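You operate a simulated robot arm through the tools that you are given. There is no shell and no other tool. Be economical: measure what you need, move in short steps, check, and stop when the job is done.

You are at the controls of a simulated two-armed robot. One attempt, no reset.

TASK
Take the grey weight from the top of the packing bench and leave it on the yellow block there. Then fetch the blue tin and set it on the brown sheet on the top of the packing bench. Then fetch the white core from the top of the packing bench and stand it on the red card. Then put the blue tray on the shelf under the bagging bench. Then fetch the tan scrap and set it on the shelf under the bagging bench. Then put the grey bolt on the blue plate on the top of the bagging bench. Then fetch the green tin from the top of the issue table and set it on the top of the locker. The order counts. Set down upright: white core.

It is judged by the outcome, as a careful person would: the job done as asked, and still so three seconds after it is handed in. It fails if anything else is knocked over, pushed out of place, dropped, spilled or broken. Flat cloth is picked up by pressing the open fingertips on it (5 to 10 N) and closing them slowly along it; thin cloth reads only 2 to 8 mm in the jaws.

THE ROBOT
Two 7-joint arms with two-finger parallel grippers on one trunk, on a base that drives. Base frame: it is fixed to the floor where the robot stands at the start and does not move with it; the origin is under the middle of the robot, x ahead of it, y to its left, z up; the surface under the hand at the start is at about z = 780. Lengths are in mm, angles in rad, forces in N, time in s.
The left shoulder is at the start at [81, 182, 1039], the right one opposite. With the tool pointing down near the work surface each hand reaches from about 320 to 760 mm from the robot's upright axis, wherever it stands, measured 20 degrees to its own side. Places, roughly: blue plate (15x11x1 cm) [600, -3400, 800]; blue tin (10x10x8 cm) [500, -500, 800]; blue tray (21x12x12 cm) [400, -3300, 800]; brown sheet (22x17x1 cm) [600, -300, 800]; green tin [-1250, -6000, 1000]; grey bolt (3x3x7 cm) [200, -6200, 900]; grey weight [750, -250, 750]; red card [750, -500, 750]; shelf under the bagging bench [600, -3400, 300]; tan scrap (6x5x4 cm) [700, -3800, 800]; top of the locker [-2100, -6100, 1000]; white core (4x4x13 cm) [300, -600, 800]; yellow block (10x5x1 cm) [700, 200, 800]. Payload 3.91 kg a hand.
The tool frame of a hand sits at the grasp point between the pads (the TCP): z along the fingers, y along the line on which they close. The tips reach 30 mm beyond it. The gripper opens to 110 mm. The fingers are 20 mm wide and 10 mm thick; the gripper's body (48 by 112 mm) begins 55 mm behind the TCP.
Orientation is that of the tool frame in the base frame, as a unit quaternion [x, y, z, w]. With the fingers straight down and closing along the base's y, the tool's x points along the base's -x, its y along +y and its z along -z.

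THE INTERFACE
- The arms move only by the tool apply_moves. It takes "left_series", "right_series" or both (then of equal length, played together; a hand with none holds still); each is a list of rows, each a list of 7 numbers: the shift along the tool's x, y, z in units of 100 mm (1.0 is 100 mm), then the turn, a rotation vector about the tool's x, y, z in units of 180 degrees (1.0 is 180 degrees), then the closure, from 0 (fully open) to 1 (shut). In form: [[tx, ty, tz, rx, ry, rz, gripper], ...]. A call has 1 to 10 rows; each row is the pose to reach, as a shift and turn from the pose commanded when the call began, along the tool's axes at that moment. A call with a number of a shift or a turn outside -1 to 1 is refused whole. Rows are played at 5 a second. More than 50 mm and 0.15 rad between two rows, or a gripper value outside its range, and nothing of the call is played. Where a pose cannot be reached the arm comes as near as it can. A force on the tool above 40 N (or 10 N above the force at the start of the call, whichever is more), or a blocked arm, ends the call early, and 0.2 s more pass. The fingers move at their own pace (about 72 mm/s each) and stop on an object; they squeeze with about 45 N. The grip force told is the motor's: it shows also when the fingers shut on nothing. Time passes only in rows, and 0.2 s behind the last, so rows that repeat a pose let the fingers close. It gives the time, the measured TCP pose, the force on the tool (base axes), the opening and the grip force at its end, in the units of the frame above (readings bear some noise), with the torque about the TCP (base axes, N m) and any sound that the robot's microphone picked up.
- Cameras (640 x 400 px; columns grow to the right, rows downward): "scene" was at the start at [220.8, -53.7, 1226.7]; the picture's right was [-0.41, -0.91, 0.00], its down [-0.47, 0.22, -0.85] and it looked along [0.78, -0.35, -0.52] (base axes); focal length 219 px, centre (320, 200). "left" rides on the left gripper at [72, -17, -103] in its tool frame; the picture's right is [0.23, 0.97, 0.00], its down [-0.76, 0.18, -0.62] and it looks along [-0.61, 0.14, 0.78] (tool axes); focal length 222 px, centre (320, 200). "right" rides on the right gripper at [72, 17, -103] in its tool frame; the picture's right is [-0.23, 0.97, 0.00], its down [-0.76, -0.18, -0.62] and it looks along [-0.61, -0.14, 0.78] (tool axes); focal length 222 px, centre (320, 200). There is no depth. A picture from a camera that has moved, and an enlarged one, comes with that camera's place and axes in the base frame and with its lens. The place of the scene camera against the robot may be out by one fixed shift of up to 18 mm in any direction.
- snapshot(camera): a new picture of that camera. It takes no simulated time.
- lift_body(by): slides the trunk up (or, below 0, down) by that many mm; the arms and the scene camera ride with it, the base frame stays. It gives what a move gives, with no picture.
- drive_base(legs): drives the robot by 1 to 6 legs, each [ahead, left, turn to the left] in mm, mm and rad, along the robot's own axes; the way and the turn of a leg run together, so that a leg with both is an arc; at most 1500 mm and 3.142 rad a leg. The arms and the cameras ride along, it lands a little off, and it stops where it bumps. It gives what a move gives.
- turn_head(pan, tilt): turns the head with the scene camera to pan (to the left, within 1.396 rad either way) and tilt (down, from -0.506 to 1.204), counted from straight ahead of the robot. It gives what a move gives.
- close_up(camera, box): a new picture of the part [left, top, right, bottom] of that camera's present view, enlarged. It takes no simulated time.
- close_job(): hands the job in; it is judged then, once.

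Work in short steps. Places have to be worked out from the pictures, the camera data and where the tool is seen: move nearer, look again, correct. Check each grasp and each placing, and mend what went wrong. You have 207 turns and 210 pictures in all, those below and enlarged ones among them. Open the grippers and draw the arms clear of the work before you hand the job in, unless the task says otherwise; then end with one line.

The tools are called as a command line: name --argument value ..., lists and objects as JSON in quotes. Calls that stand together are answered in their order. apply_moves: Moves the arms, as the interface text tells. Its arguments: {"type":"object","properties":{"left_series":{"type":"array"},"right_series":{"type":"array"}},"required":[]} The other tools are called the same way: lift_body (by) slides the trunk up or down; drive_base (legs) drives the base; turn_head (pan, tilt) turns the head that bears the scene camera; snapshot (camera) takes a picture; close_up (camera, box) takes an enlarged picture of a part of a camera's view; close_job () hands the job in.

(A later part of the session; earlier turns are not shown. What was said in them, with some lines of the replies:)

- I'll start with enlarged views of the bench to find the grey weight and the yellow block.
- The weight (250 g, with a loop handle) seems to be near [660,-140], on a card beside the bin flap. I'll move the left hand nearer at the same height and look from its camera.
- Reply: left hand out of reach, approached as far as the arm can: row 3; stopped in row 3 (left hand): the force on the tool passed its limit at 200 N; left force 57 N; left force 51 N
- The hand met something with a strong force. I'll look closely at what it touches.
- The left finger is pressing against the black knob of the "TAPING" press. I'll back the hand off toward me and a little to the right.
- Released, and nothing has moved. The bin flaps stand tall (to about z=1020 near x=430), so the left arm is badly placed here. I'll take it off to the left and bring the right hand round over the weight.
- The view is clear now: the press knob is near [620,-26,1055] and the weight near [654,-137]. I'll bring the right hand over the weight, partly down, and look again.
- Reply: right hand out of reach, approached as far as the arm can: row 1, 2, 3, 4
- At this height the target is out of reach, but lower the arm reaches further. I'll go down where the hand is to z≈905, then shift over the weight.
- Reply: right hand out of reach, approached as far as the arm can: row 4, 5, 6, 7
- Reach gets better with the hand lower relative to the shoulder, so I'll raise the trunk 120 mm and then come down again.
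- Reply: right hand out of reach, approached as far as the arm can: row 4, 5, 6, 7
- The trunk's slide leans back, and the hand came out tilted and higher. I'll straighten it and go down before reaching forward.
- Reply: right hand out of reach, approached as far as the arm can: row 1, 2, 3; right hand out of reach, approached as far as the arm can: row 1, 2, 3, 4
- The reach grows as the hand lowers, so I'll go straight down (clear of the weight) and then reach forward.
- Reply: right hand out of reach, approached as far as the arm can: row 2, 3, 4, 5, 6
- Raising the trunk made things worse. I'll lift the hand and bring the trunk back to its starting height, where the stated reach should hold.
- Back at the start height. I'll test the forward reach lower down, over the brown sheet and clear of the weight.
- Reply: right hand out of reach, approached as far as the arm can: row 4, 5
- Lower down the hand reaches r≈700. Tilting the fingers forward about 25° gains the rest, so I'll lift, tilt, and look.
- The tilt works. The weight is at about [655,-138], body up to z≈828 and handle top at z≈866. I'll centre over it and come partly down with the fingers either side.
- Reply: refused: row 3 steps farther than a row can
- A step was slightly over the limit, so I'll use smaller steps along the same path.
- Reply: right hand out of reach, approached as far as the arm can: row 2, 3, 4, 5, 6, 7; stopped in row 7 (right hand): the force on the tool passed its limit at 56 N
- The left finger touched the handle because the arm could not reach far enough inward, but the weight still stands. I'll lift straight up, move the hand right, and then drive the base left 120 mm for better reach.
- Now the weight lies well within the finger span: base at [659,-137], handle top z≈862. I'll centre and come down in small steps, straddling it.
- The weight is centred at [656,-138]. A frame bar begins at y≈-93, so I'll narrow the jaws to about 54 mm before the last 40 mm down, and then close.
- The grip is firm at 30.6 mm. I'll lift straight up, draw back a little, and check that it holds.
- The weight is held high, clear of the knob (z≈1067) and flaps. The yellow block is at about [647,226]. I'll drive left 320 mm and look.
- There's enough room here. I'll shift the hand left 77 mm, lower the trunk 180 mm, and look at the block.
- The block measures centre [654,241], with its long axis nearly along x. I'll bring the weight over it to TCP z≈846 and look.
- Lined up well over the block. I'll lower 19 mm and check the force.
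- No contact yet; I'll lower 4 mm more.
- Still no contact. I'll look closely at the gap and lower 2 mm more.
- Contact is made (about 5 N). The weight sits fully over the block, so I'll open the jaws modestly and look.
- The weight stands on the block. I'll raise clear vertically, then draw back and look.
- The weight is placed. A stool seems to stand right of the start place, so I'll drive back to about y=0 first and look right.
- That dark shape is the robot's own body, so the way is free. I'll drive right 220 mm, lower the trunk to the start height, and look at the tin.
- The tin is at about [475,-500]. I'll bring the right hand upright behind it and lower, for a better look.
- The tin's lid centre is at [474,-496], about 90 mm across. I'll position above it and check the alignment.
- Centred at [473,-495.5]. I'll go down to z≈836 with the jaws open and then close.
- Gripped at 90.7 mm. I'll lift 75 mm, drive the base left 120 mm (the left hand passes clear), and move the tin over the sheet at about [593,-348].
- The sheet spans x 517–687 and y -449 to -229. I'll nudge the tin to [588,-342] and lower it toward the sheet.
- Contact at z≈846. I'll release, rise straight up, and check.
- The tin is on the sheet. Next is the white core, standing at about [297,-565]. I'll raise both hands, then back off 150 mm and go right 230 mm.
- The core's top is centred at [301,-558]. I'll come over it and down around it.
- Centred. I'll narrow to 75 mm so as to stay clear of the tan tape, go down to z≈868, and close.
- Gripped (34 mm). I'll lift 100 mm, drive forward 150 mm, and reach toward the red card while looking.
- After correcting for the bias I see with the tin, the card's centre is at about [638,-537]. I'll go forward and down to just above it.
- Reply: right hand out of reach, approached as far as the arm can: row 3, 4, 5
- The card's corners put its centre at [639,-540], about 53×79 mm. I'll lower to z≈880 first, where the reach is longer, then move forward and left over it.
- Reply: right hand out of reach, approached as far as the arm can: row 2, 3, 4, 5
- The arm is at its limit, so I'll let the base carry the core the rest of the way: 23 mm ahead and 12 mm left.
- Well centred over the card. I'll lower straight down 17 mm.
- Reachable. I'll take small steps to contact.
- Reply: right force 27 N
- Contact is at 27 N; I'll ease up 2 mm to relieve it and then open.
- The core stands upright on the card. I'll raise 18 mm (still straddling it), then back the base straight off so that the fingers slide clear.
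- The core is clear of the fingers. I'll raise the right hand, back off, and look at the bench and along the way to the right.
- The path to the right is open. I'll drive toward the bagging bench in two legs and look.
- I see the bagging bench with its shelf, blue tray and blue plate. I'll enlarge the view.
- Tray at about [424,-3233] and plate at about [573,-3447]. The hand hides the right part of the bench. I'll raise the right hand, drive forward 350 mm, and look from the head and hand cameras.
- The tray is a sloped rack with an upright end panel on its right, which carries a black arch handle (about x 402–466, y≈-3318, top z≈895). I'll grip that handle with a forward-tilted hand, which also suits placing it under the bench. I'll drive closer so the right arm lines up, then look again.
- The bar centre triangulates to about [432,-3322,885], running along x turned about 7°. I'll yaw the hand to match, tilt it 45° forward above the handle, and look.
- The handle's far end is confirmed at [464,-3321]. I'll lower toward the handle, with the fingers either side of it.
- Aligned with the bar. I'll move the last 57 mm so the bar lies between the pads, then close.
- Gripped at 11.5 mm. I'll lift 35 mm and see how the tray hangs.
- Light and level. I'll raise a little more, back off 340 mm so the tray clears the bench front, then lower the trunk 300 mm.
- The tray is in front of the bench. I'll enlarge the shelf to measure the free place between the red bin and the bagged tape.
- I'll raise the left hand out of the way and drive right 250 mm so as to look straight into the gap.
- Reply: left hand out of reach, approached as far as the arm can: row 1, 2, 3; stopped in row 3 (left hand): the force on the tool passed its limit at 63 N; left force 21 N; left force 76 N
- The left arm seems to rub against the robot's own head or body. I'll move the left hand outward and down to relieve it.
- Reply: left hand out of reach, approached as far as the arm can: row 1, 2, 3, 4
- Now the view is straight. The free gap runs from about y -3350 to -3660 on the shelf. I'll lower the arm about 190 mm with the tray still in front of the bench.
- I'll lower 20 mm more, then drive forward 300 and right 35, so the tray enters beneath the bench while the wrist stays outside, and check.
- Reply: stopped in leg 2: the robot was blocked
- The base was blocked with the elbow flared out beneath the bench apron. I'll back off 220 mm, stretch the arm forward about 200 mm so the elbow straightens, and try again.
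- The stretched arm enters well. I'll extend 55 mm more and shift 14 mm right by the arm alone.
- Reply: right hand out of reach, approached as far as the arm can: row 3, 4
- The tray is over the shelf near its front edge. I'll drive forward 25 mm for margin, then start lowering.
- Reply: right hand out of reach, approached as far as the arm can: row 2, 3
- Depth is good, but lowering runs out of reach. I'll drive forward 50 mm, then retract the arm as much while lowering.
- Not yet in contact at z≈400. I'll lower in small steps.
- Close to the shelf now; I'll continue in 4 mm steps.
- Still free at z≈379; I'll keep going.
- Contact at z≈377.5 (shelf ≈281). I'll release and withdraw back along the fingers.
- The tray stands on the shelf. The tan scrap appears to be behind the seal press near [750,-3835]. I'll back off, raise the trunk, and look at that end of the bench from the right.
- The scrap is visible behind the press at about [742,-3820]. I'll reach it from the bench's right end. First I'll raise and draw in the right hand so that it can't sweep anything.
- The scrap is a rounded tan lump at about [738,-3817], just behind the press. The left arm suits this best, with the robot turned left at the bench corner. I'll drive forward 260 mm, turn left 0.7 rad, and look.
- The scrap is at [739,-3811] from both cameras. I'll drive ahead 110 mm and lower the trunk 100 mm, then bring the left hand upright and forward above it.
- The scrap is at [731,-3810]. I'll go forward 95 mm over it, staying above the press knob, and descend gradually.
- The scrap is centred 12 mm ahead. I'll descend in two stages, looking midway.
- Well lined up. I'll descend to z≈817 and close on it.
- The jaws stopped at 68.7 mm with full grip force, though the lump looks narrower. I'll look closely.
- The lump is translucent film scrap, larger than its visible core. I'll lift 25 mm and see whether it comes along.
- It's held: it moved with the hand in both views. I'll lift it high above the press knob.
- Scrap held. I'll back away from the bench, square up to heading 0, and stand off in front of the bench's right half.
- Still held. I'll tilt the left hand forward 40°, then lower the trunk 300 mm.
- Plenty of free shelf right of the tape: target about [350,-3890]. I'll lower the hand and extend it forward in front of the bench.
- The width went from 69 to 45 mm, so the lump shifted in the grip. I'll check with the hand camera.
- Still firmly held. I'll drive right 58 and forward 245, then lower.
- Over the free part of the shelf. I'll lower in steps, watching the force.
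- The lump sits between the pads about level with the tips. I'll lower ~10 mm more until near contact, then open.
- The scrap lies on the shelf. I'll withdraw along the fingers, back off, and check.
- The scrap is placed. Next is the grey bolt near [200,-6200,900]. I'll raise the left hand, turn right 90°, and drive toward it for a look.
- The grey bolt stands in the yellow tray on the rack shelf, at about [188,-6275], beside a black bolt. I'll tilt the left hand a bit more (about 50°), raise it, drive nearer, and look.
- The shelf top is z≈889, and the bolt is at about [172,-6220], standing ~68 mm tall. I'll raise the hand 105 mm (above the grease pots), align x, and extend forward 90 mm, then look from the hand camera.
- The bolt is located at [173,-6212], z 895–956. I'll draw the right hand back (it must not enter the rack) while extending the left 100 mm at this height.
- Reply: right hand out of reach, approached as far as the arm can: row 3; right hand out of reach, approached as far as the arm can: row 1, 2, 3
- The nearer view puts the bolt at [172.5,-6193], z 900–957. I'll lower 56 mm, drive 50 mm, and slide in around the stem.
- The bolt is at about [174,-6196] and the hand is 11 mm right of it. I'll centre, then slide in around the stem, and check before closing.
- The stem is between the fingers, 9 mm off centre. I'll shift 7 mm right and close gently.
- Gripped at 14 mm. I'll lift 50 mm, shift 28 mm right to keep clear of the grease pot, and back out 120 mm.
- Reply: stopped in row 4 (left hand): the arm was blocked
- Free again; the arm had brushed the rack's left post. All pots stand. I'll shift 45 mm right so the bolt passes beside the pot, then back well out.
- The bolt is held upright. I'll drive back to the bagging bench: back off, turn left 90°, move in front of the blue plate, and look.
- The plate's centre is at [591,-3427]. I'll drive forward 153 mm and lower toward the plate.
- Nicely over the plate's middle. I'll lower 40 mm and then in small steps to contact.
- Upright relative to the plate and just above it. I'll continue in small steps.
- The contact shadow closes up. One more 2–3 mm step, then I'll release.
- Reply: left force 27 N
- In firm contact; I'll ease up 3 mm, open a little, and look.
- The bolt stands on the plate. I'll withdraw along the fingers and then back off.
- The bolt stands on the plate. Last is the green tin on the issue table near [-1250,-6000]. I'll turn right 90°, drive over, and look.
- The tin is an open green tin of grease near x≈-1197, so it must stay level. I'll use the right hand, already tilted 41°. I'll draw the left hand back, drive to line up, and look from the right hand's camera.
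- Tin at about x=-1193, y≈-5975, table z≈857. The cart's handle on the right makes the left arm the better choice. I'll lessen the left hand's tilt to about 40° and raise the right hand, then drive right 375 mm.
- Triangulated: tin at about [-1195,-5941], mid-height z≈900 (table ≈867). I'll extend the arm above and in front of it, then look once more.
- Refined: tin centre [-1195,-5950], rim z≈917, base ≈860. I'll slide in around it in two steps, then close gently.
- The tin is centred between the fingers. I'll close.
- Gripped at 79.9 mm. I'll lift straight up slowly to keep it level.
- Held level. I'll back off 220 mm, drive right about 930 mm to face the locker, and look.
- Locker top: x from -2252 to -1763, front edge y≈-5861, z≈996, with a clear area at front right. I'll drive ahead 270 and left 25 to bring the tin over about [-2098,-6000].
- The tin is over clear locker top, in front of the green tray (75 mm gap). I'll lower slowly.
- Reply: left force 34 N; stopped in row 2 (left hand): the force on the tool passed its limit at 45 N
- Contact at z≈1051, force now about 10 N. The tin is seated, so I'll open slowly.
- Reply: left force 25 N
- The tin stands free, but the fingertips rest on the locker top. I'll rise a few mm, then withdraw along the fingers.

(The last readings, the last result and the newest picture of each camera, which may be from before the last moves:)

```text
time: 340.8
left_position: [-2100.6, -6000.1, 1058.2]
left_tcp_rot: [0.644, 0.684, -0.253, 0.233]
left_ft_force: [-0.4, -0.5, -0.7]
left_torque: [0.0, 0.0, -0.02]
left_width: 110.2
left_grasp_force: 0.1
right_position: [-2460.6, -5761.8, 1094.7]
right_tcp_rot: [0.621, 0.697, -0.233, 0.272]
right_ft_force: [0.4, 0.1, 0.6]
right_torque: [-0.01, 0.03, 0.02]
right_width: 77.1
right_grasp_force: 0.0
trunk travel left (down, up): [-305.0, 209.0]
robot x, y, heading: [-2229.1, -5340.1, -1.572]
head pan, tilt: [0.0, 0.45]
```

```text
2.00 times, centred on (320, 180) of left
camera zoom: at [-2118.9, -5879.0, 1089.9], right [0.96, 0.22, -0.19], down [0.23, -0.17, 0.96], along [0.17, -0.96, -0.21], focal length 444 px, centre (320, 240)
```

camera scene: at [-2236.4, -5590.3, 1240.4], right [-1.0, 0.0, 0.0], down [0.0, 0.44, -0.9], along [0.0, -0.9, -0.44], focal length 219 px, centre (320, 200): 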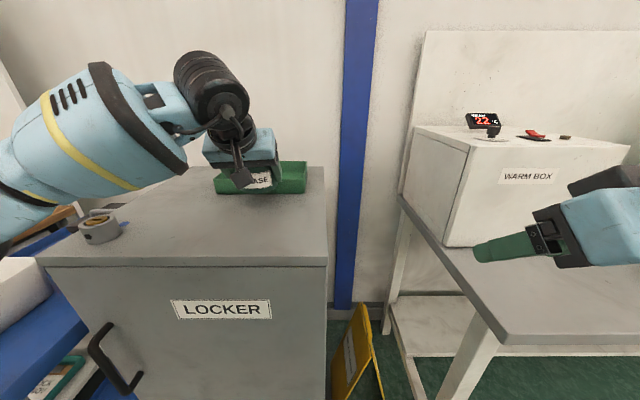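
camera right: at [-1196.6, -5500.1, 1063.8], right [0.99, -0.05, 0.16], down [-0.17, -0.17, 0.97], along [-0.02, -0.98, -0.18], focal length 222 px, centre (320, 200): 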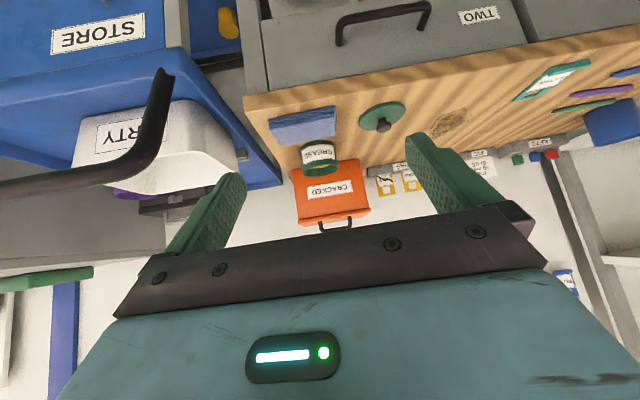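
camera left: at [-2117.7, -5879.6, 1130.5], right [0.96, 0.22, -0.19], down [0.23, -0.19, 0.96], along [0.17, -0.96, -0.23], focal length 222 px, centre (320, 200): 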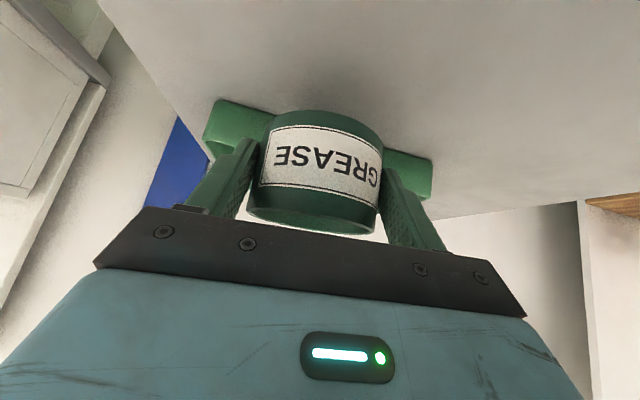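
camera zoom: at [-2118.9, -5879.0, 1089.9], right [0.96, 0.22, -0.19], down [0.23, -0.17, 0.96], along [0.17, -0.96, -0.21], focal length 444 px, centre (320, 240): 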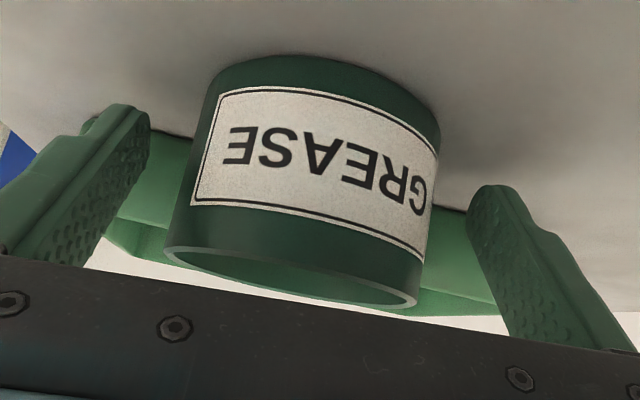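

Free on both sides. I'll withdraw along the fingers, back away, and check the result.

apply_moves --left_series '[[0, 0, -0.25, 0, 0, 0, 0], [0, 0, -0.55, 0, 0, 0, 0], [0, 0, -0.95, 0, 0, 0, 0]]'

drive_base --legs '[[-450, 0, 0]]'

snapshot --camera "scene"

```text
time: 341.6
left_position: [-2100.5, -5936.2, 1132.1]
left_tcp_rot: [0.644, 0.683, -0.255, 0.232]
left_ft_force: [-0.1, -0.1, 0.2]
left_torque: [-0.01, -0.02, -0.02]
left_width: 109.8
left_grasp_force: 0.2
right_position: [-2461.6, -5760.7, 1095.3]
right_tcp_rot: [0.621, 0.698, -0.232, 0.271]
right_ft_force: [-0.1, 0.3, -0.8]
right_torque: [-0.06, 0.03, 0.0]
right_width: 77.1
right_grasp_force: 0.1
trunk travel left (down, up): [-305.0, 209.0]
robot x, y, heading: [-2229.2, -5336.7, -1.572]
head pan, tilt: [0.0, 0.45]
```

```text
time: 344.3
left_position: [-2099.4, -5487.3, 1131.2]
left_tcp_rot: [0.644, 0.683, -0.254, 0.232]
left_ft_force: [0.3, -0.8, 0.8]
left_torque: [-0.02, 0.0, 0.02]
left_width: 110.1
left_grasp_force: 0.0
right_position: [-2459.6, -5309.7, 1095.7]
right_tcp_rot: [0.622, 0.697, -0.233, 0.271]
right_ft_force: [0.2, -0.3, 0.4]
right_torque: [0.02, -0.03, 0.01]
right_width: 77.1
right_grasp_force: 0.1
trunk travel left (down, up): [-305.0, 209.0]
robot x, y, heading: [-2227.6, -4889.0, -1.57]
head pan, tilt: [0.0, 0.45]
```

```text
24 pictures are left
camera scene: at [-2235.3, -5138.4, 1240.5], right [-1.0, 0.0, 0.0], down [0.0, 0.43, -0.9], along [0.0, -0.9, -0.43], focal length 219 px, centre (320, 200)
```

scene: 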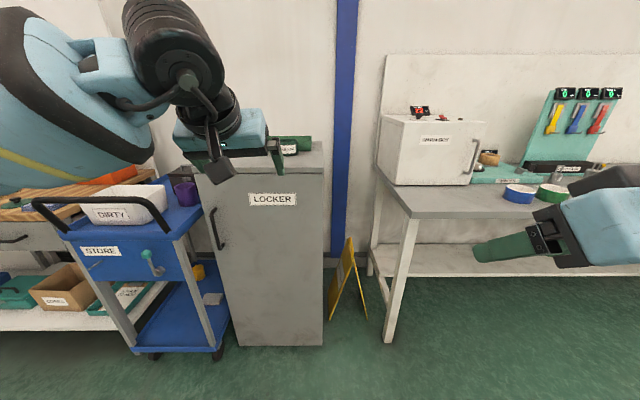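

The tin stands on the locker. I'll take a last look back at the rack for anything disturbed there.

turn_head --pan 1.15 --tilt 0.3

close_up --camera "scene" --box '[160, 120, 480, 320]'

drive_base --legs '[[-100, 1300, 0], [0, 850, 0]]'

turn_head --pan 0.1 --tilt 0.4

snapshot --camera "scene"

```text
time: 345.7
left_position: [-2098.3, -5487.1, 1130.6]
left_tcp_rot: [0.644, 0.684, -0.253, 0.233]
left_ft_force: [-0.7, 0.2, 0.0]
left_torque: [-0.02, -0.02, 0.02]
left_width: 110.0
left_grasp_force: 0.1
right_position: [-2459.2, -5310.6, 1095.2]
right_tcp_rot: [0.621, 0.697, -0.233, 0.272]
right_ft_force: [-0.2, -0.3, -0.1]
right_torque: [-0.03, 0.02, -0.01]
right_width: 77.0
right_grasp_force: 0.1
trunk travel left (down, up): [-305.0, 209.0]
robot x, y, heading: [-2231.3, -4886.3, -1.576]
head pan, tilt: [1.15, 0.3]
```

```text
2.00 times, centred on (320, 220) of scene
camera zoom: at [-2150.0, -5085.3, 1254.4], right [-0.41, -0.91, 0.0], down [-0.27, 0.12, -0.96], along [0.87, -0.39, -0.3], focal length 438 px, centre (320, 160)
```

zoom: 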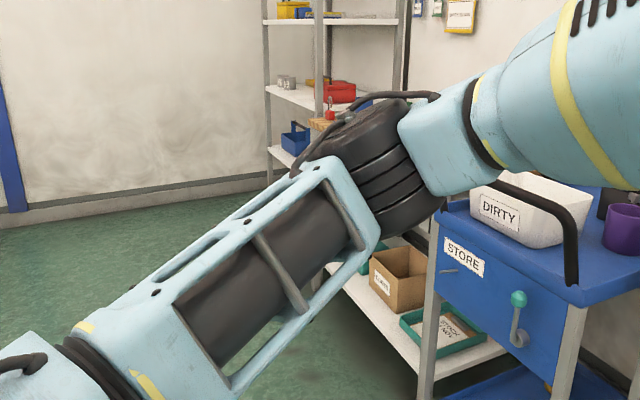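

```text
time: 364.9
left_position: [66.2, -5411.0, 1130.9]
left_tcp_rot: [0.647, 0.68, -0.255, 0.231]
left_ft_force: [0.1, -0.2, 0.2]
left_torque: [0.0, 0.01, -0.02]
left_width: 110.2
left_grasp_force: 0.1
right_position: [-292.9, -5233.2, 1095.9]
right_tcp_rot: [0.625, 0.694, -0.234, 0.27]
right_ft_force: [0.1, 0.1, -0.3]
right_torque: [0.01, 0.0, 0.01]
right_width: 76.8
right_grasp_force: 0.0
trunk travel left (down, up): [-305.0, 209.0]
robot x, y, heading: [-57.2, -4809.9, -1.576]
head pan, tilt: [1.15, 0.3]
```

```text
time: 366.2
left_position: [67.6, -5410.5, 1130.8]
left_tcp_rot: [0.647, 0.68, -0.255, 0.231]
left_ft_force: [-0.5, -0.8, -0.1]
left_torque: [0.0, -0.02, -0.01]
left_width: 110.0
left_grasp_force: 0.0
right_position: [-292.4, -5231.3, 1094.2]
right_tcp_rot: [0.625, 0.694, -0.234, 0.271]
right_ft_force: [-0.5, 0.7, 0.1]
right_torque: [-0.02, -0.04, 0.0]
right_width: 76.9
right_grasp_force: 0.0
trunk travel left (down, up): [-305.0, 209.0]
robot x, y, heading: [-57.8, -4810.4, -1.585]
head pan, tilt: [0.099, 0.4]
```

```text
22 pictures are left
camera scene: at [-57.1, -5062.7, 1245.2], right [-1.0, -0.09, 0.0], down [-0.03, 0.39, -0.92], along [0.08, -0.92, -0.39], focal length 219 px, centre (320, 200)
```

scene: 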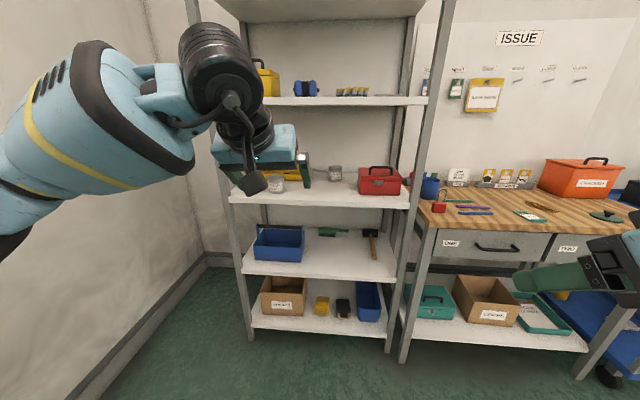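

close_up --camera "left" --box '[220, 0, 620, 250]'

```text
1.60 times, centred on (420, 125) of left
camera zoom: at [48.6, -5290.4, 1163.0], right [0.96, 0.2, -0.19], down [0.23, -0.17, 0.96], along [0.16, -0.96, -0.21], focal length 355 px, centre (160, 320)
```

zoom: 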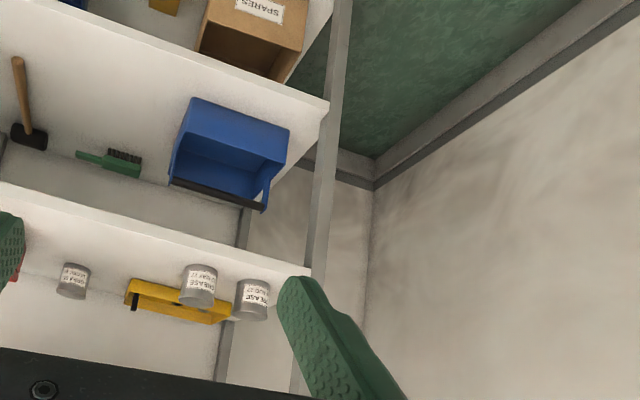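

The rack is in order: the pots, the tray and the black bolt all stand as before. All placings have been checked, both grippers are open and the arms are clear, so I'm handing in.

close_job

```text
The job is handed in.
```

All seven placings were made in the order asked and each looked right when I checked it: the white core is upright on the red card, and the open green grease tin is upright on the locker. While working, the left hand pushed hard against the taping press knob, a finger touched the grey weight's handle, the base was stopped once at the bagging bench, and the left arm was stopped once at the storage rack. I saw nothing knocked over or pushed out of place.
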